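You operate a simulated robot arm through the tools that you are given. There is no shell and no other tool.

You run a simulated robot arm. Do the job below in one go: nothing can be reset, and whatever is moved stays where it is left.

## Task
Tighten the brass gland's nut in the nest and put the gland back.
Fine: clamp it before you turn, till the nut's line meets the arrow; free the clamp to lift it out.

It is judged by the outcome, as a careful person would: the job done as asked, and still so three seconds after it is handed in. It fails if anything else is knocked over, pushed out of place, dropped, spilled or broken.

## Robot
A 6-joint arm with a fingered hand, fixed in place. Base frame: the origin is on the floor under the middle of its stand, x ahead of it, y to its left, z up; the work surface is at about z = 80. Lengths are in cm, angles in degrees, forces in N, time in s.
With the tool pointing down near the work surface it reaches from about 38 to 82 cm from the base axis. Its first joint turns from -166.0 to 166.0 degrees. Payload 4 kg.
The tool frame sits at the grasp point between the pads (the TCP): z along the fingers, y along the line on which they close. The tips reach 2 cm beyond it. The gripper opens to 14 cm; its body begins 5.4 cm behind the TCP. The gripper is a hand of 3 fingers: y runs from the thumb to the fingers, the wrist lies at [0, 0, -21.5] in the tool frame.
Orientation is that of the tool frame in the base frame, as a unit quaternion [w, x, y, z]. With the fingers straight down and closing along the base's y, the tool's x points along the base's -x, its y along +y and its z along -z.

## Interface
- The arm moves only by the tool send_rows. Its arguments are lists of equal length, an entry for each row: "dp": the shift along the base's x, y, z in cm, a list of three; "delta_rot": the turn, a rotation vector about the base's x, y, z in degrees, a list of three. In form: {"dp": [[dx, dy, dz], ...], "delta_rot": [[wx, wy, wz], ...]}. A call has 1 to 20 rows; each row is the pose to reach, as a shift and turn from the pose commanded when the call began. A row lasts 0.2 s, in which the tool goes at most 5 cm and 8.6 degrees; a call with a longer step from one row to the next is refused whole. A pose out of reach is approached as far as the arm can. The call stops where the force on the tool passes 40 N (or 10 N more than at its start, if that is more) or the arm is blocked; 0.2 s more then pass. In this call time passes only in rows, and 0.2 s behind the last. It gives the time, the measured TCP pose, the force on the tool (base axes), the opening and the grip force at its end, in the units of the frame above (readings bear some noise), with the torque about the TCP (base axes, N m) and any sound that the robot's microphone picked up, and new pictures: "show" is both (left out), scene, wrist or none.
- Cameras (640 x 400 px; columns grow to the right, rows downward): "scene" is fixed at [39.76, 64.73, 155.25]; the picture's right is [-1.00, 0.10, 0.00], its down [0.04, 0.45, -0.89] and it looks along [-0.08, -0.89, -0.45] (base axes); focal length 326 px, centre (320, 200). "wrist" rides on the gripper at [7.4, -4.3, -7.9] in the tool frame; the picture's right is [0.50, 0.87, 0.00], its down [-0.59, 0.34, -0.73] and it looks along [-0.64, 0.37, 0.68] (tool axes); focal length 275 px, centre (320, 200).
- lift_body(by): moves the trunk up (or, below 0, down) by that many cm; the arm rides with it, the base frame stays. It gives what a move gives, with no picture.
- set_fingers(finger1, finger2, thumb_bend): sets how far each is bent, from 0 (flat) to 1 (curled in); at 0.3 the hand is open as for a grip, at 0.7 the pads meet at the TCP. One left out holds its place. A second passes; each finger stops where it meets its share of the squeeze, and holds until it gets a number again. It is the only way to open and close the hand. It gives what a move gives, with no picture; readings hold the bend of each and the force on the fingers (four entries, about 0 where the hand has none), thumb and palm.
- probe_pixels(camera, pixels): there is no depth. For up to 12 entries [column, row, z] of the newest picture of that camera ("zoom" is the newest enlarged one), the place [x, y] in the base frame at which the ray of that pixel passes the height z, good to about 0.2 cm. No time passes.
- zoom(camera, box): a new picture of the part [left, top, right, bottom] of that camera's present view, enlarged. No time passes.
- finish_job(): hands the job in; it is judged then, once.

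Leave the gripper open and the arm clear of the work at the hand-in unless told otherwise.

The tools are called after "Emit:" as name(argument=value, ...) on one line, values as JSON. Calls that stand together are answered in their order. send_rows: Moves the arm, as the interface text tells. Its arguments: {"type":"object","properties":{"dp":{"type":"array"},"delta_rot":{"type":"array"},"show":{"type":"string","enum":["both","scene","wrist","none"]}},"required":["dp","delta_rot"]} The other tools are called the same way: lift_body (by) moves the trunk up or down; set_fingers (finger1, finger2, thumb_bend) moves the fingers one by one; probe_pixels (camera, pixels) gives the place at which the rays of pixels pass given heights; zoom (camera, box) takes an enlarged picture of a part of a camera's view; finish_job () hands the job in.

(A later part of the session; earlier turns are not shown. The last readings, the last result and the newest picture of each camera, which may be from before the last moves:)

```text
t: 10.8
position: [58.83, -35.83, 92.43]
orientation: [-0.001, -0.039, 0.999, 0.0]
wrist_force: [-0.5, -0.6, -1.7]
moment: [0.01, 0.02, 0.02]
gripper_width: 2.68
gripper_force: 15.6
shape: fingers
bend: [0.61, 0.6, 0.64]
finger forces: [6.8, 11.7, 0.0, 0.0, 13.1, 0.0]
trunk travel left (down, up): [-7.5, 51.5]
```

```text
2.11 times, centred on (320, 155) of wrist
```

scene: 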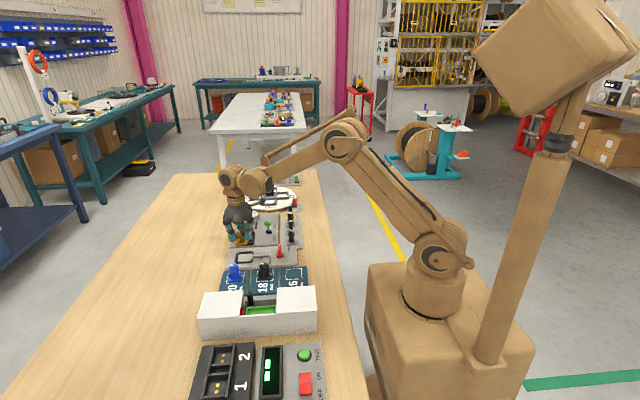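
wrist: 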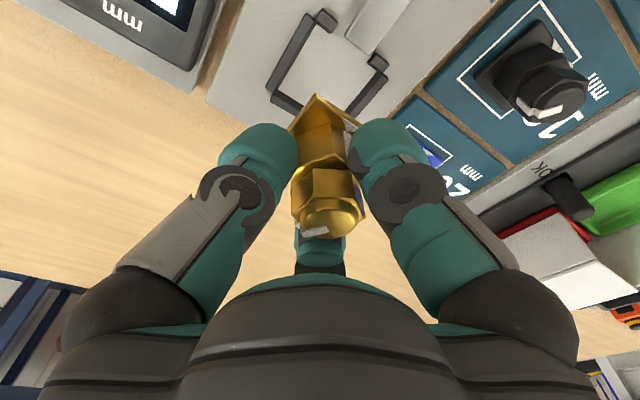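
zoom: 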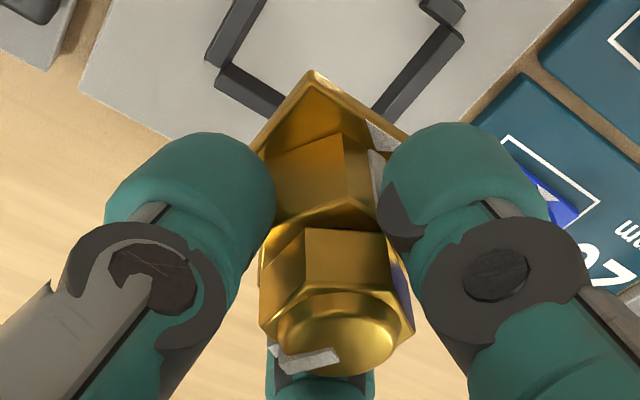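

I'll zoom on the nest from this view to refine its centre, and on the flange in the scene camera.

Emit:
zoom(camera="wrist", box=[255, 0, 405, 130])

Emit:
zoom(camera="scene", box=[232, 225, 272, 275])

```text
3.08 times, centred on (330, 65) of wrist
```

zoom: 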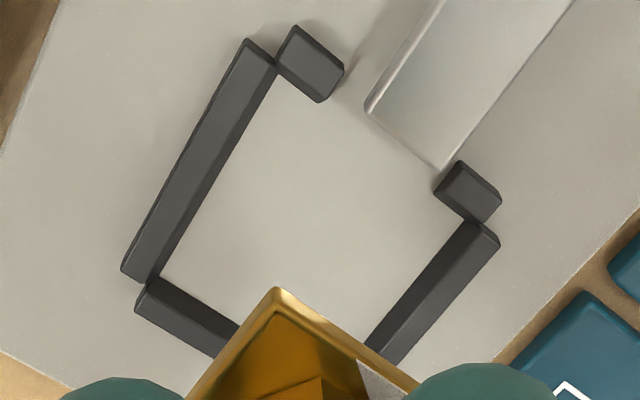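

```text
8.00 times, centred on (252, 250) of scene
```

zoom: 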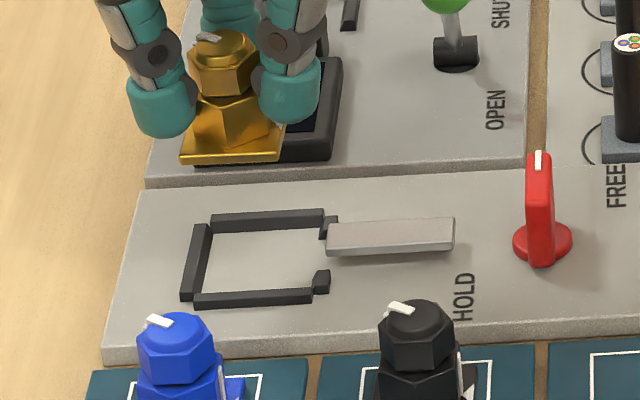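

Emit:
probe_pixels(camera="wrist", pixels=[[323.5, 27.7, 81.55], [374.5, 67, 81.55], [278, 90.3, 81.05], [291, 98.4, 81.05], [362.5, 92, 81.05], [345, 112, 81.05], [297.5, 57, 81.55], [278, 90.3, 81.55]])

Emit:
probe_pixels(camera="scene", pixels=[[246, 253.9, 81.05], [238.4, 254.2, 81.05], [236.9, 259, 81.05], [244.5, 261.5, 81.55], [252.2, 255.2, 81.05], [252.5, 258.8, 81.55], [243, 261.0, 81.55], [234.5, 270.3, 87.9], [246.8, 270.3, 87.9]])

```text
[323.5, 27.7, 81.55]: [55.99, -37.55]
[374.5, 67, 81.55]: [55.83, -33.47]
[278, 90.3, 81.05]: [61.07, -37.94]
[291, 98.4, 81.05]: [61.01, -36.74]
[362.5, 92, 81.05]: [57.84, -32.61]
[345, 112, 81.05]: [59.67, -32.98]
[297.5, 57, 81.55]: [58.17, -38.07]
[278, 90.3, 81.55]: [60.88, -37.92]
```

```text
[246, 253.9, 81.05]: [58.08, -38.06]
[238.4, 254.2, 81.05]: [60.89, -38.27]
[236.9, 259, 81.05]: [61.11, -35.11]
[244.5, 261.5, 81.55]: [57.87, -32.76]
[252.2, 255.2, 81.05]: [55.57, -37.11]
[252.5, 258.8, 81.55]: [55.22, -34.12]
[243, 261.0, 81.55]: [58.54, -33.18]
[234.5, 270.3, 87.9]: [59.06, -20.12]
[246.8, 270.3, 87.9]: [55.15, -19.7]
```

Emit:
probe_pixels(camera="scene", pixels=[[234.5, 245.25, 88.35], [246.4, 245.4, 88.35], [234.5, 245.25, 88.35], [246.4, 245.4, 88.35], [248, 238.4, 88.8]])

Emit:
zoom(camera="scene", box=[228, 226, 260, 250])

Emit:
zoom(camera="wrist", box=[270, 85, 370, 150])

```text
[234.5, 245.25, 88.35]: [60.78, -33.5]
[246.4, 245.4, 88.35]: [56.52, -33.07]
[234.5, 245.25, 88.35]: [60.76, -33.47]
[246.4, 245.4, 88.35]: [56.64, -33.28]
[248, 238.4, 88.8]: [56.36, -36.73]
```

```text
16.00 times, centred on (244, 238) of scene
```

zoom: 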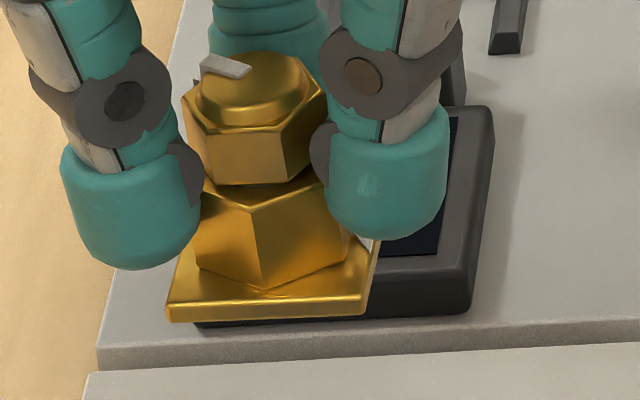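

```text
6.15 times, centred on (320, 118) of wrist
```

zoom: 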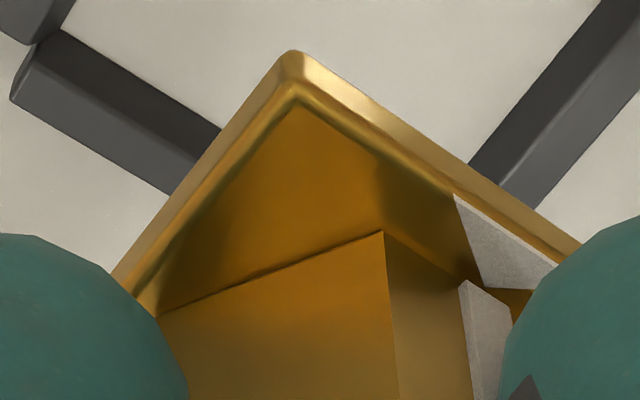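

Emit:
probe_pixels(camera="zoom", pixels=[[293, 52, 88.35], [115, 275, 88.35], [580, 242, 88.35], [293, 52, 88.35], [115, 275, 88.35], [580, 242, 88.35]])

```text
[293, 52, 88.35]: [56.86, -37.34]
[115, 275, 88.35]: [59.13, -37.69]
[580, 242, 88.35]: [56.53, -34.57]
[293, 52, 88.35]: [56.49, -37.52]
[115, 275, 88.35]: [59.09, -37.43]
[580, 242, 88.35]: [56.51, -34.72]
```

The flange centre is at about (58.70,−35.47), with ~1.5–2° left to correct; the nest centre is (58.45,−35.45). I shift −0.25 in x, yaw +1.7°, and come down to bottom height z≈83, then re-check.

Emit:
send_rows(dp=[[-0.25, 0.02, -1.5], [-0.25, 0.02, -3.2], [-0.25, 0.02, -4.6], [-0.25, 0.02, -5.4]], delta_rot=[[0, 0, 1], [0, 0, 1.7], [0, 0, 1.7], [0, 0, 1.7]])

Emit:
zoom(camera="scene", box=[224, 235, 272, 270])

Emit:
zoom(camera="wrist", box=[260, 60, 380, 150])

```text
t: 11.8
position: [58.68, -35.65, 87.15]
orientation: [0.0, -0.054, 0.999, 0.0]
wrist_force: [-0.9, 0.7, -1.4]
moment: [0.0, 0.04, 0.0]
gripper_width: 2.69
gripper_force: 15.7
shape: fingers
bend: [0.61, 0.6, 0.64]
finger forces: [6.9, 11.5, 0.0, 0.1, 13.0, 0.0]
trunk travel left (down, up): [-7.5, 51.5]
```

scene: 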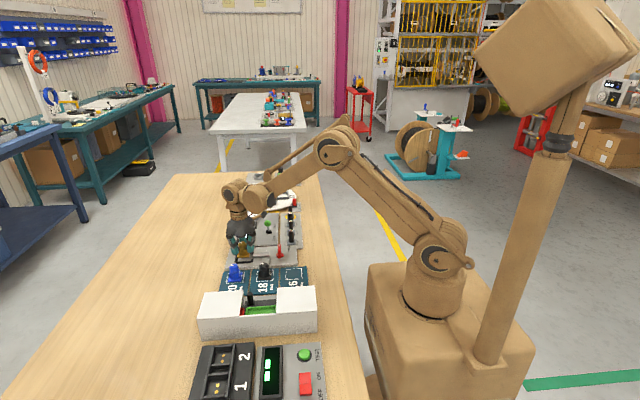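
wrist: 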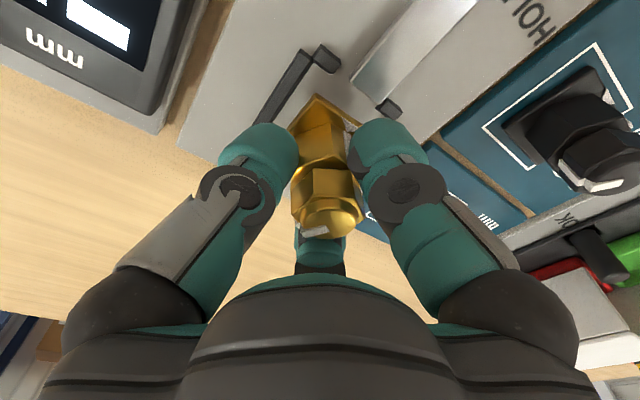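

```text
11.43 times, centred on (248, 252) of scene
```

zoom: 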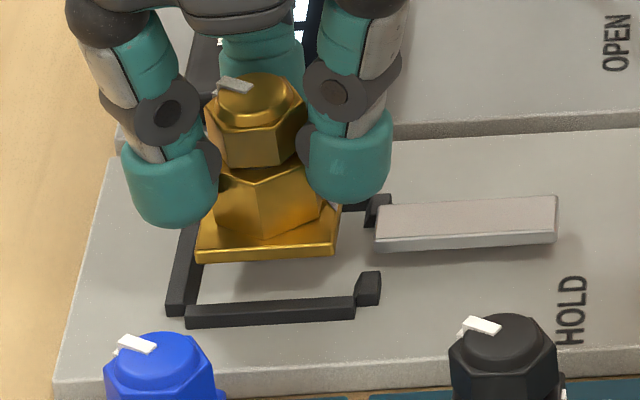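

```text
4.44 times, centred on (320, 105) of wrist
```

zoom: 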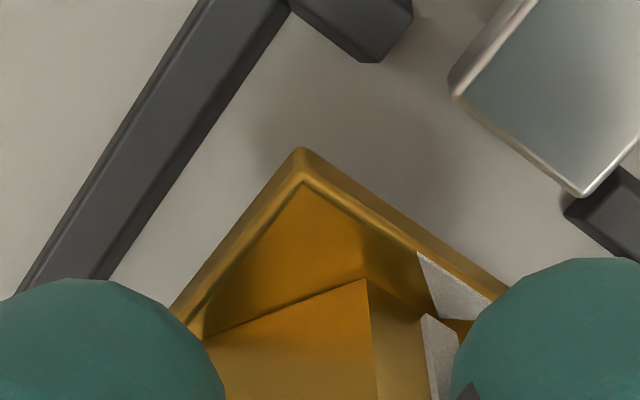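

The wrist and scene views differ slightly about remaining rotation. I zoom in tighter to measure the flange edge directions.

Emit:
zoom(camera="wrist", box=[284, 88, 364, 138])

Emit:
zoom(camera="scene", box=[232, 246, 264, 266])

```text
8.00 times, centred on (324, 113) of wrist
```

zoom: 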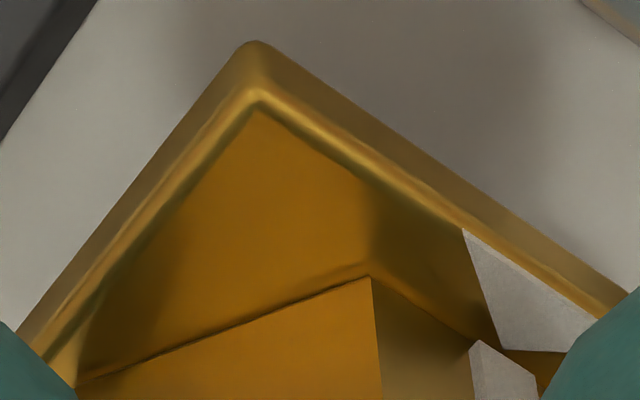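

```text
16.00 times, centred on (248, 256) of scene
```

zoom: 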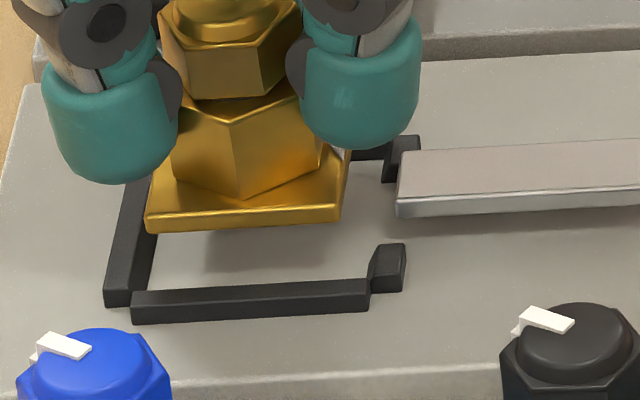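

Both views now show the flange parallel to the nest walls (within ~1°). I probe its corners for the final position correction.

Emit:
probe_pixels(camera="scene", pixels=[[237.25, 258.06, 83.03], [249.25, 257.3, 83.03], [237.25, 258.06, 83.03], [249.25, 257.3, 83.03], [237.25, 258.06, 83.03], [249.25, 257.3, 83.03]])

Emit:
probe_pixels(camera="wrist", pixels=[[315.9, 92.8, 83.03], [315.9, 92.8, 83.03], [315.9, 92.8, 83.03], [297, 80, 81.55], [297, 80, 81.55]])

```text
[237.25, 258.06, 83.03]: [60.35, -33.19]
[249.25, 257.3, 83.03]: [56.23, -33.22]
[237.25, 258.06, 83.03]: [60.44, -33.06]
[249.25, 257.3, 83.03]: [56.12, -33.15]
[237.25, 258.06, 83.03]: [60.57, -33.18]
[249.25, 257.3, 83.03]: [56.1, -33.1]
```

```text
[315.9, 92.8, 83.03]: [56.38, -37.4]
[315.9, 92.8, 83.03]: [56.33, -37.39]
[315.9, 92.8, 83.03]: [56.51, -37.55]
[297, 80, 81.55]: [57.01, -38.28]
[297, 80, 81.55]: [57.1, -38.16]
```

The flange centre is within about 0.1 cm of the nest centre. I shift −0.1 in y and lower to just above the floor.

Emit:
send_rows(dp=[[0, -0.1, -0.6], [0, -0.1, -1.2], [0, -0.1, -1.6], [0, -0.1, -1.8]], delta_rot=[[0, 0, 0], [0, 0, 0], [0, 0, 0], [0, 0, 0]])

Emit:
zoom(camera="scene", box=[232, 246, 264, 266])

Emit:
zoom(camera="wrist", box=[270, 70, 370, 140])

```text
t: 12.8
position: [58.55, -35.87, 85.23]
orientation: [0.001, -0.054, 0.999, 0.0]
wrist_force: [-1.4, -1.2, 5.7]
moment: [0.09, -0.07, -0.02]
gripper_width: 2.68
gripper_force: 16.0
shape: fingers
bend: [0.61, 0.6, 0.64]
finger forces: [7.5, 11.9, 0.1, 0.0, 13.5, 0.0]
trunk travel left (down, up): [-7.5, 51.5]
```

scene: 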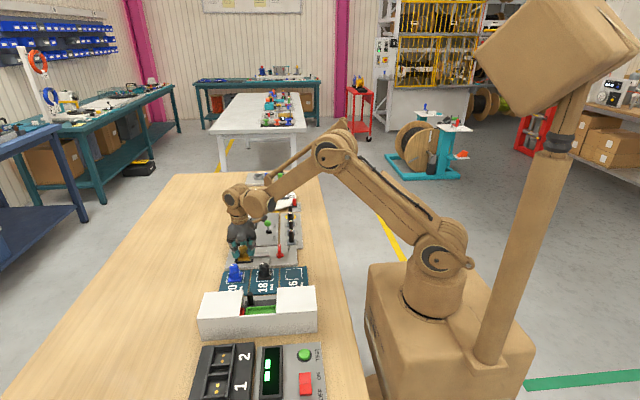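
wrist: 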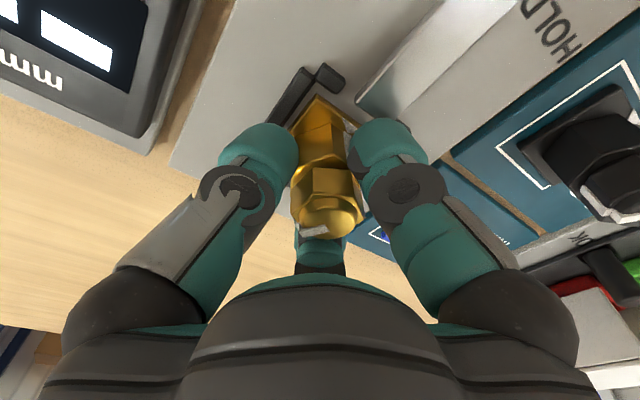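

```text
16.00 times, centred on (248, 256) of scene
```

zoom: 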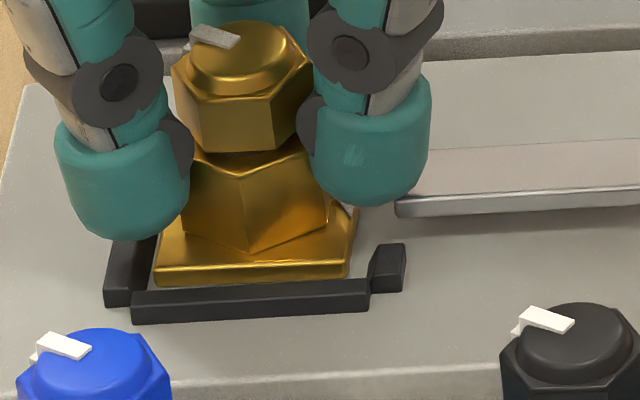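

```text
5.71 times, centred on (320, 105) of wrist
```

zoom: 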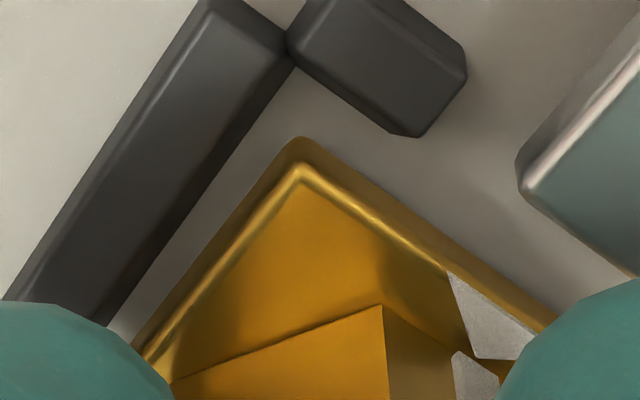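

Contact is felt (≈6 N up) and the flange is inside the nest walls in both views. I release by opening to 0.5.

Emit:
set_fingers(finger1=0.5, finger2=0.5, thumb_bend=0.5)

Emit:
zoom(camera="scene", box=[232, 246, 264, 266])

Emit:
zoom(camera="wrist", box=[250, 60, 390, 260])

```text
t: 13.8
position: [58.52, -35.82, 85.31]
orientation: [0.0, -0.054, 0.999, -0.001]
wrist_force: [3.7, -2.7, 19.2]
moment: [0.11, 0.53, 0.1]
gripper_width: 5.18
gripper_force: 10.4
shape: fingers
bend: [0.55, 0.5, 0.5]
finger forces: [19.4, 0.0, 0.1, 0.1, 0.1, 0.1]
trunk travel left (down, up): [-7.5, 51.5]
```

```text
16.00 times, centred on (248, 256) of scene
```

zoom: 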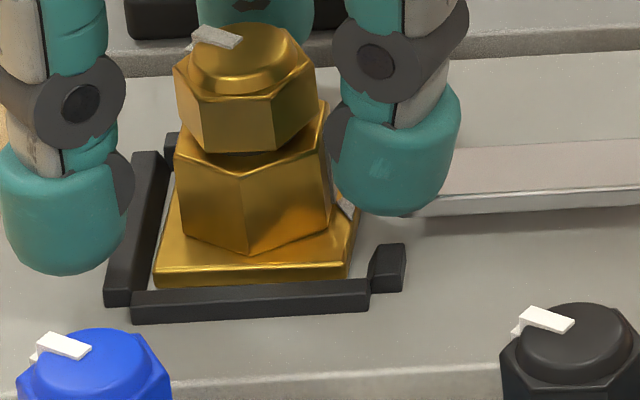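

```text
2.00 times, centred on (320, 160) of wrist
```

zoom: 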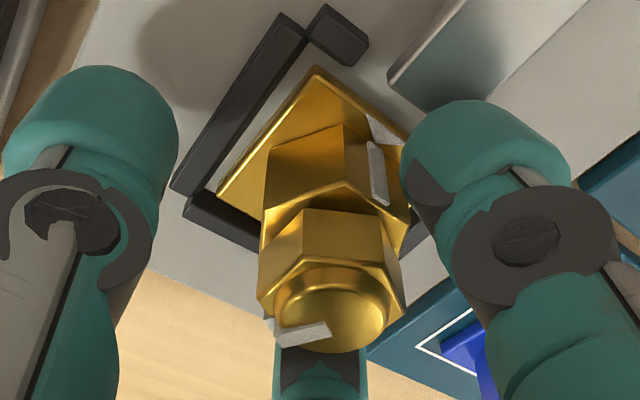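

Finger 1 (on the −x side) is pressing on the jaw bar top (19 N). I relieve it by easing finger 1 back in slightly, then raise straight up.

Emit:
set_fingers(finger1=0.56)

Emit:
send_rows(dp=[[0, 0, 0.6], [0, 0, 1.5], [0, 0, 3], [0, 0, 5], [0, 0, 7]], delta_rot=[[0, 0, 0], [0, 0, 0], [0, 0, 0], [0, 0, 0], [0, 0, 0]])

Emit:
zoom(camera="scene", box=[224, 236, 288, 276])

Emit:
zoom(camera="wrist", box=[250, 0, 410, 130])

```text
t: 14.8
position: [58.6, -35.83, 85.26]
orientation: [0.0, -0.054, 0.999, 0.0]
wrist_force: [0.3, -0.9, 10.8]
moment: [0.08, 0.38, -0.01]
gripper_width: 5.09
gripper_force: 5.5
shape: fingers
bend: [0.58, 0.5, 0.5]
finger forces: [11.6, 0.0, 0.1, 0.1, 0.1, 0.0]
trunk travel left (down, up): [-7.5, 51.5]
```

```text
t: 16.0
position: [58.68, -35.79, 92.16]
orientation: [0.0, -0.055, 0.998, 0.0]
wrist_force: [0.0, -0.6, -0.8]
moment: [-0.01, -0.03, -0.01]
gripper_width: 5.41
gripper_force: 0.2
shape: fingers
bend: [0.56, 0.5, 0.5]
finger forces: [0.1, 0.0, 0.0, 0.0, 0.0, 0.0]
trunk travel left (down, up): [-7.5, 51.5]
```

scene: 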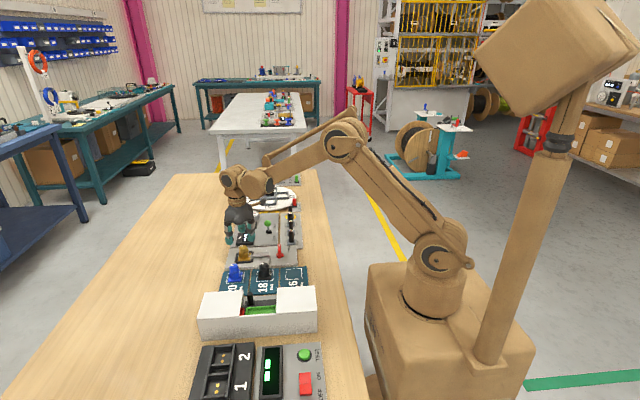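
wrist: 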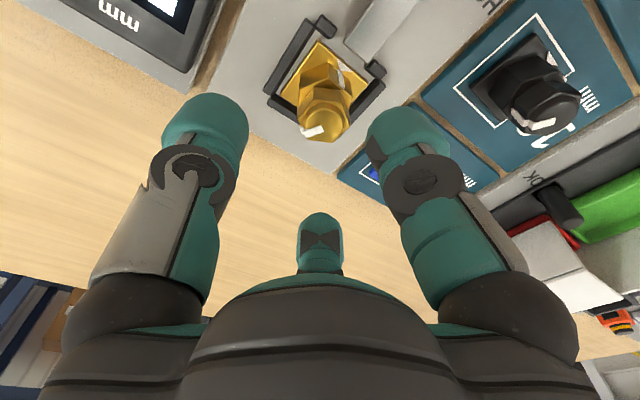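

```text
10.00 times, centred on (256, 256) of scene
```

zoom: 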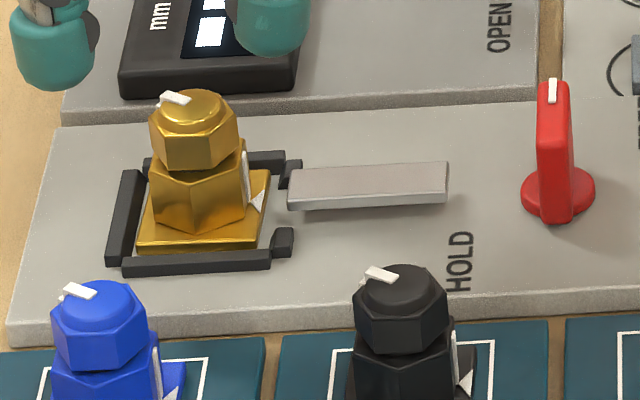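

```text
3.08 times, centred on (330, 65) of wrist
```

zoom: 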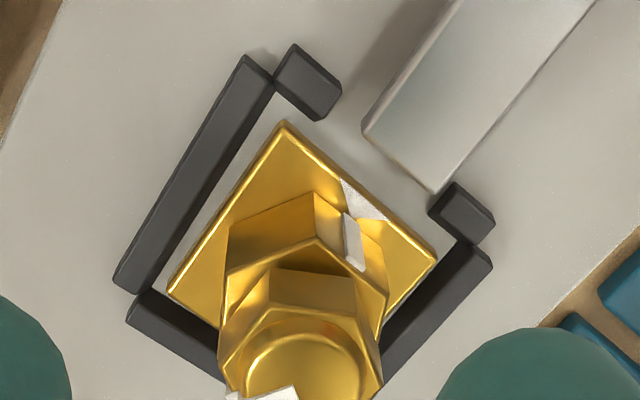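

The gland sits squarely in the nest with its arrow toward the jaw. Now I go over the red knob (axis ≈(45.4,−35.4)) and turn the hand's yaw back to 0.

Emit:
set_fingers(finger1=0.5)

Emit:
send_rows(dp=[[-1.5, 0.1, 1], [-4.5, 0.2, 1.5], [-7.5, 0.3, 1.5], [-10.5, 0.35, 1.5], [-13.28, 0.39, 1.5]], delta_rot=[[0, 0, -1], [0, 0, -2.5], [0, 0, -4], [0, 0, -6.2], [0, 0, -6.2]])

Emit:
zoom(camera="scene", box=[248, 216, 312, 276])

Emit:
zoom(camera="wrist", box=[240, 0, 400, 130])

```text
t: 17.0
position: [58.58, -35.79, 92.05]
orientation: [0.001, -0.054, 0.999, 0.0]
wrist_force: [0.4, 0.8, 0.6]
moment: [0.02, 0.01, 0.03]
gripper_width: 6.34
gripper_force: 0.0
shape: fingers
bend: [0.5, 0.5, 0.5]
finger forces: [0.1, 0.1, 0.0, 0.1, 0.0, 0.0]
trunk travel left (down, up): [-7.5, 51.5]
```

```text
t: 18.2
position: [45.18, -35.48, 93.77]
orientation: [0.0, -0.001, 1.0, 0.0]
wrist_force: [-0.3, 0.6, 1.0]
moment: [0.0, 0.01, -0.02]
gripper_width: 6.35
gripper_force: 0.0
shape: fingers
bend: [0.5, 0.5, 0.5]
finger forces: [0.1, 0.1, 0.0, 0.1, 0.1, 0.0]
trunk travel left (down, up): [-7.5, 51.5]
```

scene: 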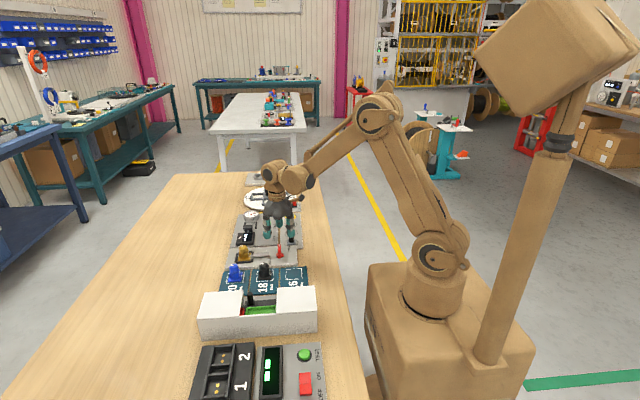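
wrist: 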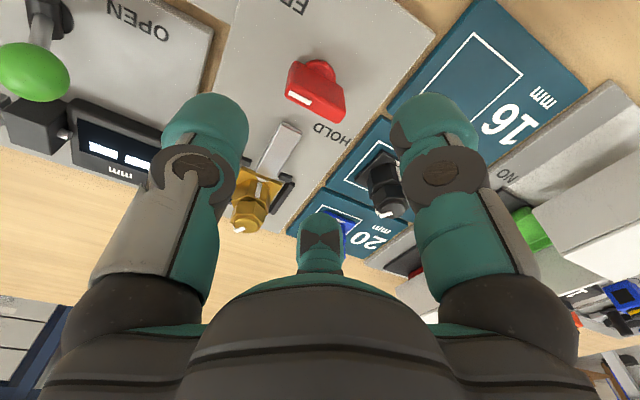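

```text
6.67 times, centred on (280, 246) of scene
```

zoom: 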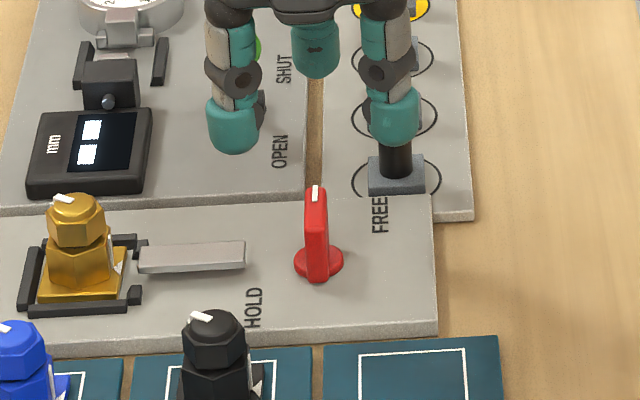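

```text
3.08 times, centred on (320, 65) of wrist
```

zoom: 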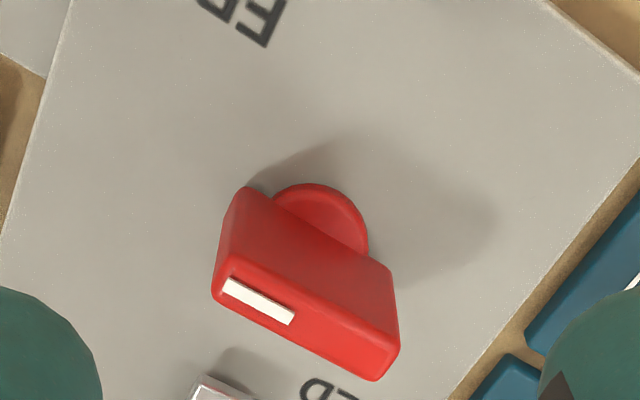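

Emit:
probe_pixels(camera="wrist", pixels=[[314.5, 102.7, 84.9], [288.2, 90, 84.9], [341.4, 115.3, 84.9], [311.2, 103.3, 84.9], [314.5, 102.7, 85.2], [322, 62, 81.4]])

Emit:
probe_pixels(camera="scene", pixels=[[279.4, 244, 84.9], [279.4, 250.0, 84.9], [279.7, 255.5, 81.4], [291.5, 243.75, 81], [291.5, 236, 85], [291.5, 228, 90], [283, 248, 84.5]])

Emit:
zoom(camera="scene", box=[264, 236, 304, 266])

```text
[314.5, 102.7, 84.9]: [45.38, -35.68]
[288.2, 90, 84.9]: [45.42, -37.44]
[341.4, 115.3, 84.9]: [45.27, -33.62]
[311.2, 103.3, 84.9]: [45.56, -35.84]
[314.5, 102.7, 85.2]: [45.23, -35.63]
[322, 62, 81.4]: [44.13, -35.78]
```

```text
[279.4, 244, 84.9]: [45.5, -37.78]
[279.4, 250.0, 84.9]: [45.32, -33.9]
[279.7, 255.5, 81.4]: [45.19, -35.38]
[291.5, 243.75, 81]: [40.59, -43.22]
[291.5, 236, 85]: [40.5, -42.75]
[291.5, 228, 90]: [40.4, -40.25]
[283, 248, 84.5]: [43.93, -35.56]
```

```text
13.33 times, centred on (284, 251) of scene
```

zoom: 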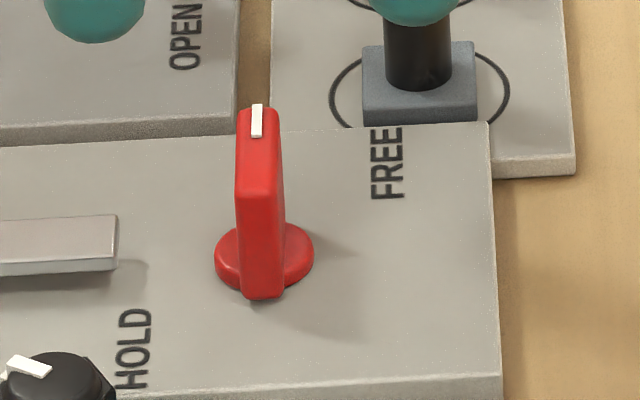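

Knob centre ≈(45.37,−35.64), paddle ends at y −37.6 and −33.7, top z≈84.9. I come down over it with fingers at 0.5: thumb beyond the −y end, two fingers straddling the +y half. First to z≈88 for a check.

Emit:
send_rows(dp=[[0.1, -0.08, -2], [0.18, -0.15, -4], [0.18, -0.15, -5.7]], delta_rot=[[0, 0, 0], [0, 0, 0], [0, 0, 0]], show="wrist")

Emit:
zoom(camera="scene", box=[254, 226, 310, 266])

```text
t: 19.0
position: [45.54, -35.56, 87.98]
orientation: [0.0, 0.0, 1.0, 0.0]
wrist_force: [0.1, 0.4, 0.4]
moment: [0.0, 0.01, 0.0]
gripper_width: 6.34
gripper_force: 0.1
shape: fingers
bend: [0.5, 0.5, 0.5]
finger forces: [0.1, 0.1, 0.1, 0.0, 0.0, 0.1]
trunk travel left (down, up): [-7.5, 51.5]
```

wrist: 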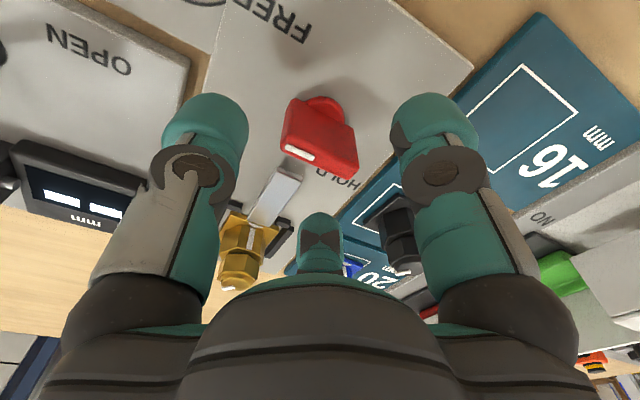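

```text
10.00 times, centred on (282, 246) of scene
```

zoom: 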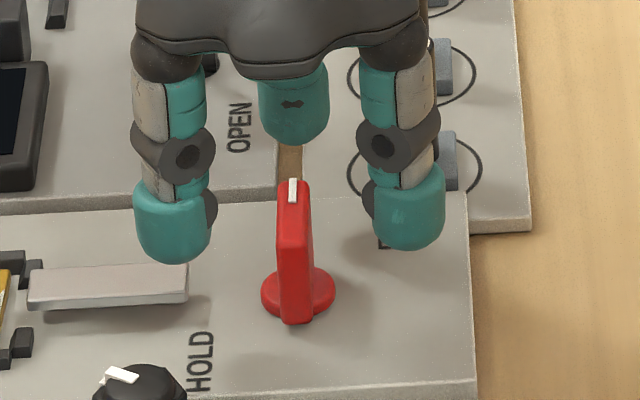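

Alignment is good (finger midpoint 290 vs knob 293). I descend 3 cm to TCP z≈85.

Emit:
send_rows(dp=[[-0.05, -0.05, -1], [-0.1, -0.05, -2], [-0.1, -0.05, -3]], delta_rot=[[0, 0, 0], [0, 0, 0], [0, 0, 0]], show="wrist")

Emit:
zoom(camera="scene", box=[254, 230, 310, 270])

```text
t: 19.8
position: [45.48, -35.63, 85.13]
orientation: [0.001, 0.0, 1.0, 0.0]
wrist_force: [0.6, 0.3, 1.0]
moment: [0.02, 0.0, -0.01]
gripper_width: 6.32
gripper_force: 0.0
shape: fingers
bend: [0.5, 0.5, 0.5]
finger forces: [0.0, 0.1, 0.0, 0.0, 0.0, 0.0]
trunk travel left (down, up): [-7.5, 51.5]
```

wrist: 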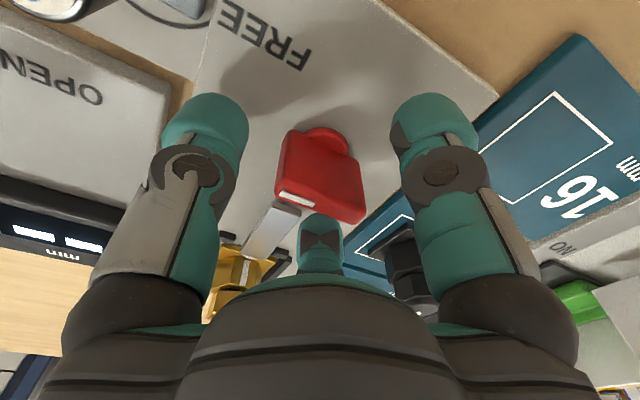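

```text
10.00 times, centred on (282, 250) of scene
```

zoom: 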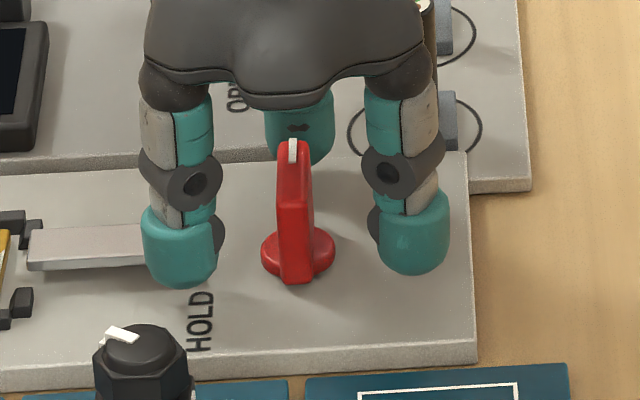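

Emit:
zoom(camera="wrist", box=[230, 110, 390, 270])

Emit:
probe_pixels(camera="scene", pixels=[[268.8, 252.3, 82], [268.8, 252.3, 82.5], [268.7, 255, 82], [252.9, 253.6, 82], [252.9, 253.6, 82.5]])

```text
2.50 times, centred on (310, 190) of wrist
```

zoom: 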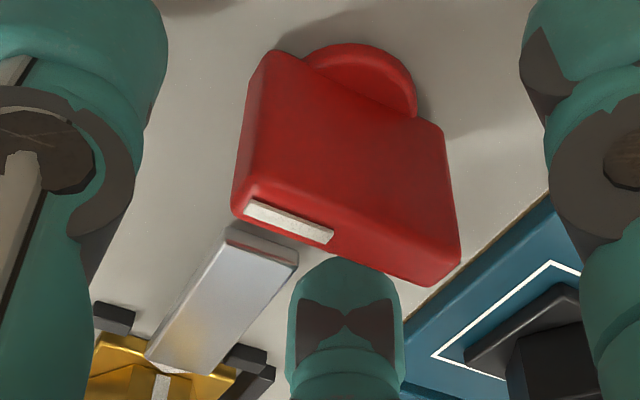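

```text
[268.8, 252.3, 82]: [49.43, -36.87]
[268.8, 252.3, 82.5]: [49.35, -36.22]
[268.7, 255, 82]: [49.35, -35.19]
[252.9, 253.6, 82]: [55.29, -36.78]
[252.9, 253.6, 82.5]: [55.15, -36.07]
```

Emit:
probe_pixels(camera="wrist", pixels=[[274, 203, 81.5], [274, 203, 82], [274, 203, 82.5], [274, 203, 83], [300.5, 213.5, 82], [300.5, 213.5, 82.5], [300.5, 213.5, 83]])

Emit:
zoom(camera="scene", box=[244, 244, 276, 264])

```text
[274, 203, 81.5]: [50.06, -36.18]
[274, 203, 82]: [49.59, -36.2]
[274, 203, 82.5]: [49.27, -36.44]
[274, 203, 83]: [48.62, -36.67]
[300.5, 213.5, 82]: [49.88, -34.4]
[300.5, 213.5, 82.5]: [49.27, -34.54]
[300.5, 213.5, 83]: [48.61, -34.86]
```

```text
16.00 times, centred on (260, 254) of scene
```

zoom: 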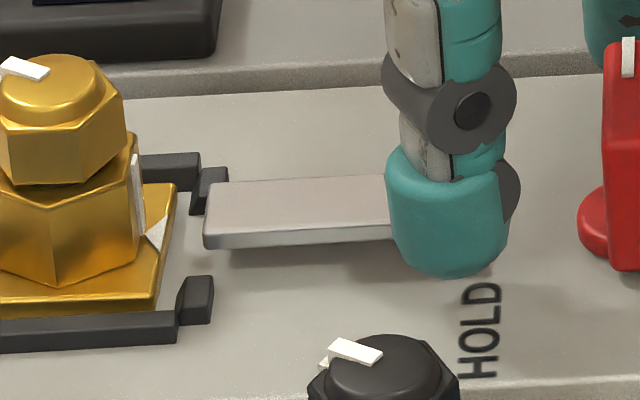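

The jaw top is at z≈82.4 and its rear at x≈49.4; so the thumb clears it when swinging round, I raise 0.9 cm (tips then ≈83.2), then close on the paddle.

Emit:
send_rows(dp=[[-0.05, 0, 0.9]], delta_rot=[[0, 0, 0]], show="none")

Emit:
set_fingers(finger1=0.7, finger2=0.7, thumb_bend=0.62)

Emit:
zoom(camera="scene", box=[254, 230, 310, 270])

Emit:
zoom(camera="wrist", box=[200, 80, 440, 240])

```text
t: 20.2
position: [45.34, -35.62, 85.97]
orientation: [0.0, 0.0, 1.0, 0.0]
wrist_force: [-0.3, -0.5, -0.3]
moment: [0.03, -0.02, 0.0]
gripper_width: 6.35
gripper_force: 0.2
shape: fingers
bend: [0.5, 0.5, 0.5]
finger forces: [0.1, 0.0, 0.1, 0.0, 0.0, 0.0]
trunk travel left (down, up): [-7.5, 51.5]
```

```text
t: 21.2
position: [45.32, -35.68, 85.94]
orientation: [0.001, 0.0, 1.0, 0.0]
wrist_force: [2.5, -1.6, -1.1]
moment: [-0.04, -0.02, -0.01]
gripper_width: 2.23
gripper_force: 7.1
shape: fingers
bend: [0.67, 0.65, 0.61]
finger forces: [4.3, 6.7, 0.0, 0.0, 3.5, 0.1]
trunk travel left (down, up): [-7.5, 51.5]
```

```text
10.00 times, centred on (282, 250) of scene
```

zoom: 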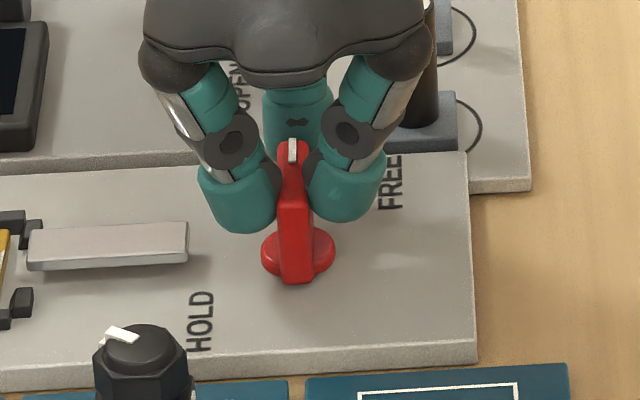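

```text
2.50 times, centred on (320, 160) of wrist
```

zoom: 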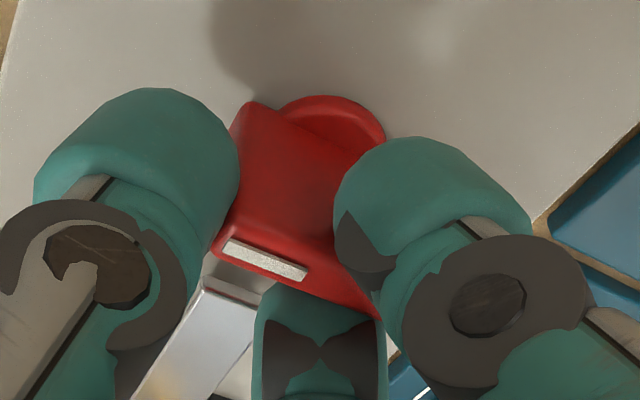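

The paddle is straddled (fingers on both sides, thumb at the mark end). I turn it 20° counter-clockwise (toward HOLD/nest) and watch torque and the jaw.

Emit:
send_rows(dp=[[0, 0, 0], [0, 0, 0], [0, 0, 0], [0, 0, 0]], delta_rot=[[0, 0, 5], [0, 0, 10], [0, 0, 15], [0, 0, 20]], show="wrist")

Emit:
zoom(camera="scene", box=[234, 230, 306, 270])

```text
t: 22.2
position: [45.4, -35.57, 85.94]
orientation: [-0.001, -0.175, 0.985, 0.001]
wrist_force: [6.9, -4.6, 2.7]
moment: [-0.08, -0.14, -0.05]
gripper_width: 2.23
gripper_force: 8.9
shape: fingers
bend: [0.67, 0.65, 0.61]
finger forces: [4.6, 9.5, 0.0, 0.1, 4.8, 0.0]
trunk travel left (down, up): [-7.5, 51.5]
```

wrist: 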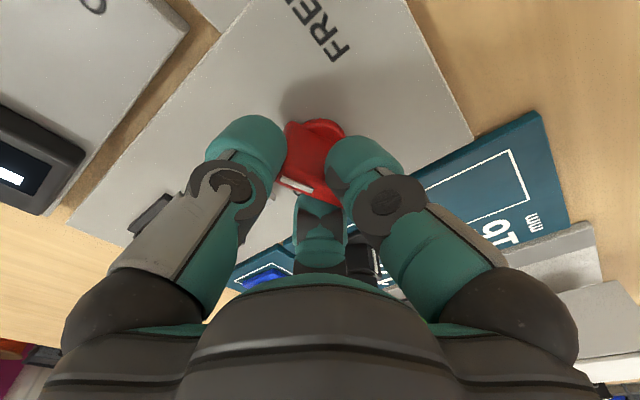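

```text
8.89 times, centred on (270, 250) of scene
```

zoom: 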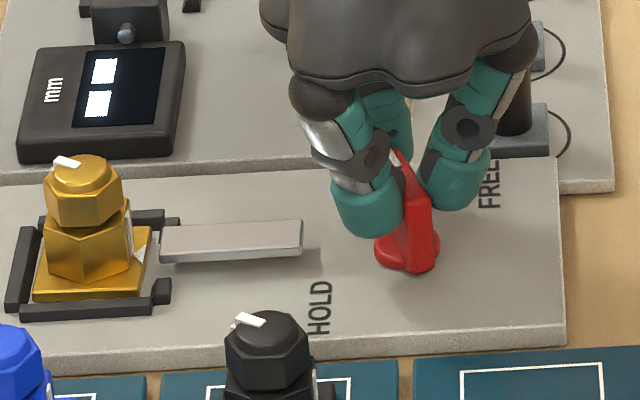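

The knob follows and the jaw is advancing toward the gland. I keep turning to +45° and check.

Emit:
send_rows(dp=[[0, 0, 0], [0, 0, 0], [0, 0, 0], [0, 0, 0], [0, 0, 0]], delta_rot=[[0, 0, 5], [0, 0, 10], [0, 0, 15], [0, 0, 20], [0, 0, 25]], show="wrist")

Emit:
zoom(camera="scene", box=[234, 230, 306, 270])

```text
t: 23.4
position: [45.43, -35.65, 85.85]
orientation: [-0.001, -0.362, 0.932, -0.001]
wrist_force: [12.6, -3.9, 4.1]
moment: [-0.09, -0.18, -0.02]
gripper_width: 2.27
gripper_force: 11.2
shape: fingers
bend: [0.67, 0.65, 0.6]
finger forces: [6.3, 10.6, 0.0, 0.0, 5.8, 0.1]
trunk travel left (down, up): [-7.5, 51.5]
```

wrist: 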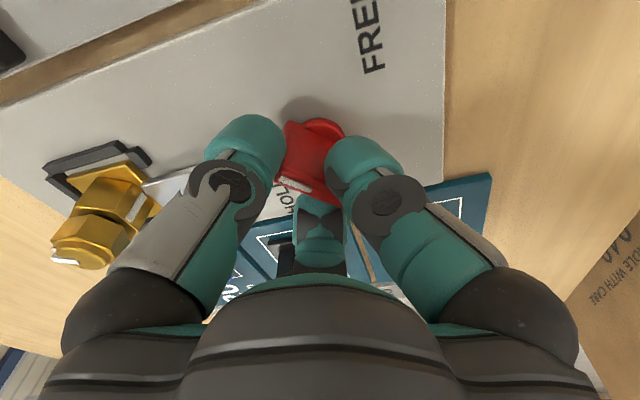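

```text
8.89 times, centred on (270, 250) of scene
```

zoom: 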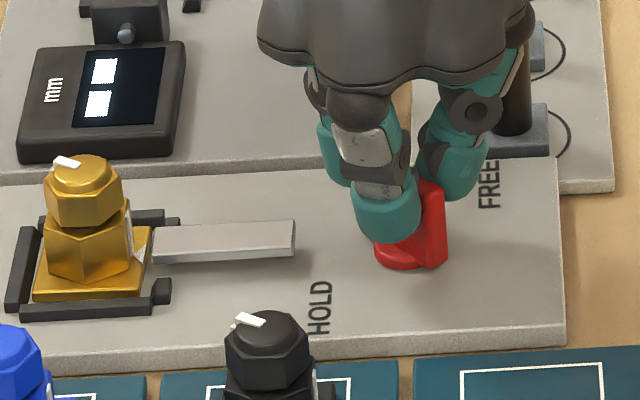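

The jaw is nearly at the flange. Side force is 13 N toward +x, so I let the hand shift slightly (+0.15 x) while continuing the turn to +70°.

Emit:
send_rows(dp=[[0.1, -0.03, 0], [0.15, -0.05, 0], [0.15, -0.05, 0], [0.15, -0.05, 0], [0.15, -0.05, 0]], delta_rot=[[0, 0, 5], [0, 0, 10], [0, 0, 15], [0, 0, 20], [0, 0, 25]], show="wrist")

Emit:
zoom(camera="scene", box=[234, 230, 306, 270])

```text
t: 24.6
position: [45.44, -35.72, 85.77]
orientation: [-0.001, -0.361, 0.932, 0.0]
wrist_force: [13.6, -5.3, 5.1]
moment: [-0.08, -0.19, -0.02]
gripper_width: 2.28
gripper_force: 11.0
shape: fingers
bend: [0.67, 0.65, 0.6]
finger forces: [6.3, 10.6, 0.1, 0.0, 6.0, 0.0]
out of reach, approached as far as the arm can: row 1, 2, 3, 4, 5
trunk travel left (down, up): [-7.5, 51.5]
```

wrist: 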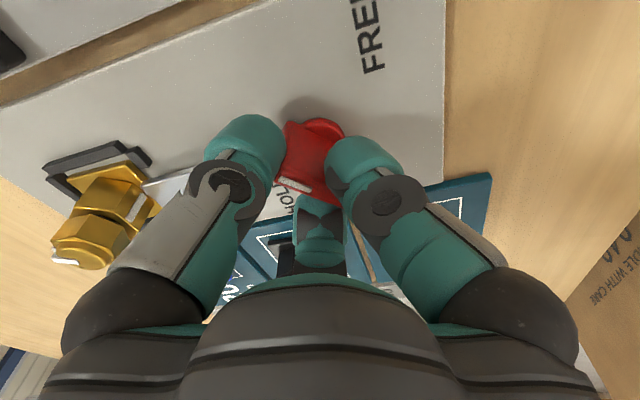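

```text
8.89 times, centred on (270, 250) of scene
```

zoom: 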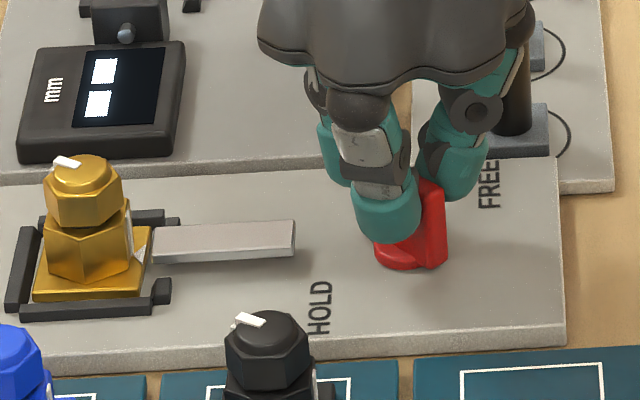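

The wrist reached its turning limit at yaw ≈ +42°. The jaw is close to the flange but the lever isn't at HOLD yet. I'll open, check whether the lever stays, then re-grip with the hand turned back 120° (three-finger symmetry).

Emit:
set_fingers(finger1=0.5, finger2=0.5, thumb_bend=0.5)

Emit:
send_rows(dp=[[-0.1, 0.05, 1], [-0.1, 0.05, 3]], delta_rot=[[0, 0, 0], [0, 0, 0]], show="wrist")

Emit:
zoom(camera="scene", box=[234, 230, 306, 270])

```text
t: 25.6
position: [45.36, -35.64, 85.85]
orientation: [0.0, -0.362, 0.932, 0.0]
wrist_force: [0.5, -1.1, 0.1]
moment: [0.03, 0.0, -0.01]
gripper_width: 6.34
gripper_force: 0.1
shape: fingers
bend: [0.5, 0.5, 0.5]
finger forces: [0.1, 0.0, 0.0, 0.0, 0.1, 0.1]
trunk travel left (down, up): [-7.5, 51.5]
```

```text
t: 26.2
position: [45.35, -35.63, 88.83]
orientation: [-0.001, -0.362, 0.932, -0.001]
wrist_force: [1.0, 1.0, -1.2]
moment: [-0.05, -0.03, -0.02]
gripper_width: 6.32
gripper_force: 0.1
shape: fingers
bend: [0.5, 0.5, 0.5]
finger forces: [0.0, 0.0, 0.1, 0.0, 0.0, 0.0]
trunk travel left (down, up): [-7.5, 51.5]
```

wrist: 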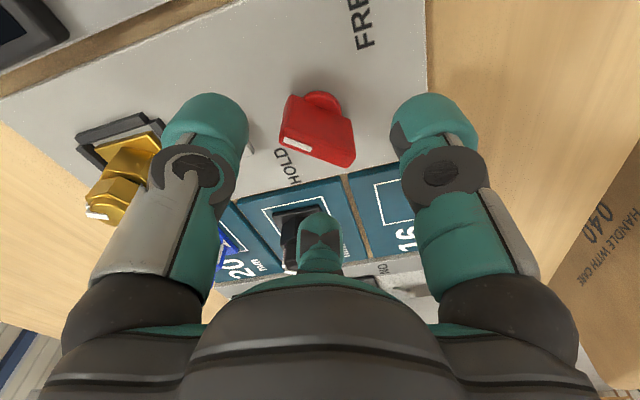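

```text
8.89 times, centred on (270, 250) of scene
```

zoom: 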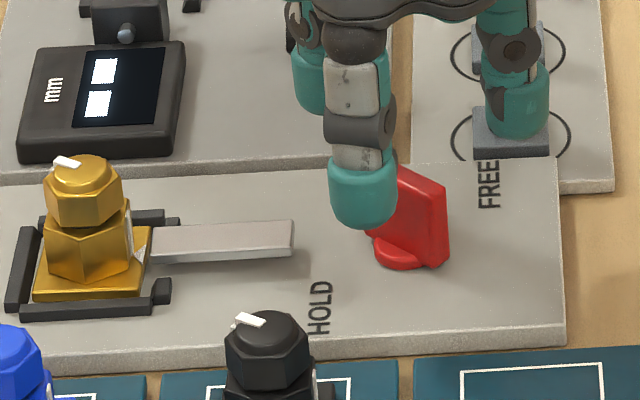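

The lever stays where I left it. I now rotate the hand −120° above the knob (15 rows of 8°).

Emit:
send_rows(dp=[[0, 0, 0], [0, 0, 0], [0, 0, 0], [0, 0, 0], [0, 0, 0], [0, 0, 0], [0, 0, 0], [0, 0, 0], [0, 0, 0], [0, 0, 0], [0, 0, 0], [0, 0, 0], [0, 0, 0], [0, 0, 0], [0, 0, 0]], delta_rot=[[0, 0, -8], [0, 0, -16], [0, 0, -24], [0, 0, -32], [0, 0, -40], [0, 0, -48], [0, 0, -56], [0, 0, -64], [0, 0, -72], [0, 0, -80], [0, 0, -88], [0, 0, -96], [0, 0, -104], [0, 0, -112], [0, 0, -120]])

Emit:
zoom(camera="scene", box=[234, 220, 306, 270])

```text
t: 29.4
position: [45.38, -35.67, 88.93]
orientation: [-0.001, 0.628, 0.778, 0.0]
wrist_force: [-0.4, -0.6, 0.0]
moment: [-0.01, 0.0, 0.03]
gripper_width: 6.35
gripper_force: 0.1
shape: fingers
bend: [0.5, 0.5, 0.5]
finger forces: [0.0, 0.0, 0.0, 0.0, 0.0, 0.0]
trunk travel left (down, up): [-7.5, 51.5]
```

scene: 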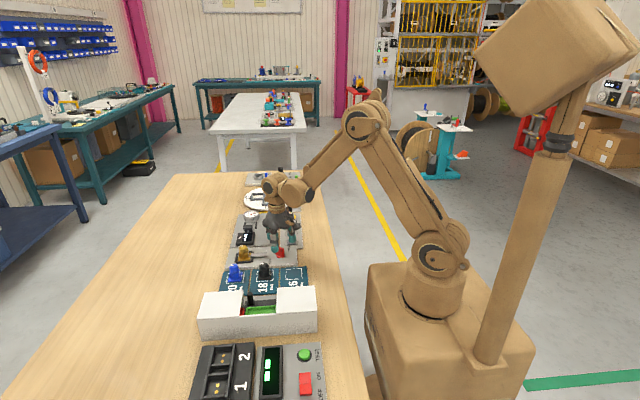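
wrist: 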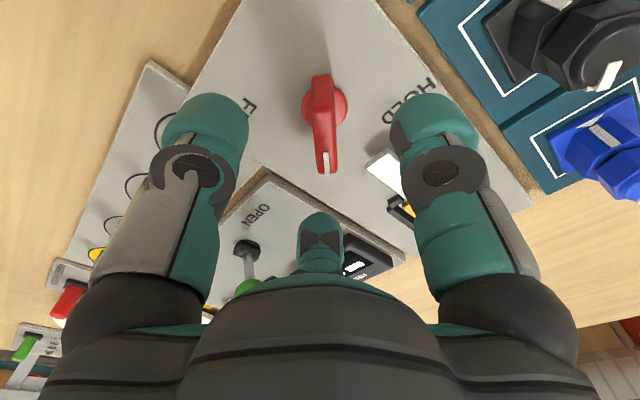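

```text
8.00 times, centred on (270, 245) of scene
```

zoom: 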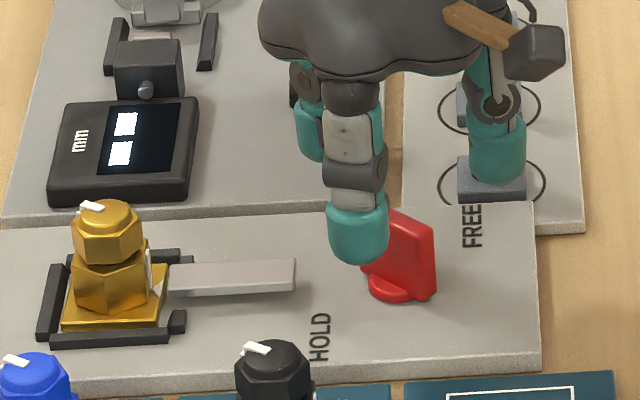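

The view shows the pointer aligned with the far finger. I descend 2.9 cm and re-grip: fingers 1 and thumb straddling, finger 2 at the mark end.

Emit:
send_rows(dp=[[0, 0, -1.5], [0, 0, -2.9]], delta_rot=[[0, 0, 0], [0, 0, 0]], show="none")

Emit:
set_fingers(finger1=0.7, finger2=0.62, thumb_bend=0.7)

Emit:
zoom(camera="scene", box=[234, 220, 306, 270])

Emit:
zoom(camera="wrist", box=[200, 60, 440, 240])

```text
t: 30.0
position: [45.49, -35.71, 85.99]
orientation: [-0.001, 0.627, 0.779, 0.001]
wrist_force: [1.0, -0.3, -0.4]
moment: [-0.03, 0.03, 0.01]
gripper_width: 6.35
gripper_force: 0.1
shape: fingers
bend: [0.5, 0.5, 0.5]
finger forces: [0.0, 0.0, 0.0, 0.1, 0.1, 0.1]
trunk travel left (down, up): [-7.5, 51.5]
```

```text
t: 31.0
position: [45.46, -35.79, 86.08]
orientation: [-0.001, 0.626, 0.78, 0.001]
wrist_force: [1.4, -0.1, -3.1]
moment: [-0.02, -0.06, 0.0]
gripper_width: 1.34
gripper_force: 7.0
shape: fingers
bend: [0.65, 0.6, 0.68]
finger forces: [6.5, 3.7, 0.1, 0.0, 4.5, 0.1]
trunk travel left (down, up): [-7.5, 51.5]
```

```text
8.00 times, centred on (270, 245) of scene
```

zoom: 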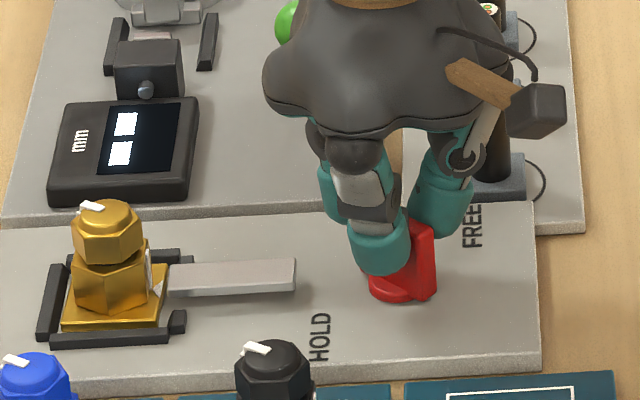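

```text
2.22 times, centred on (320, 150) of wrist
```

zoom: 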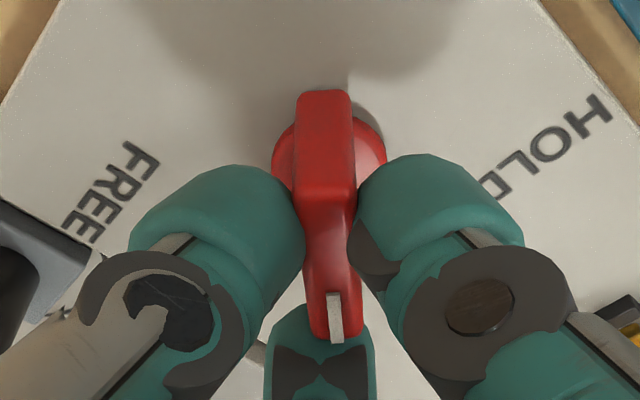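

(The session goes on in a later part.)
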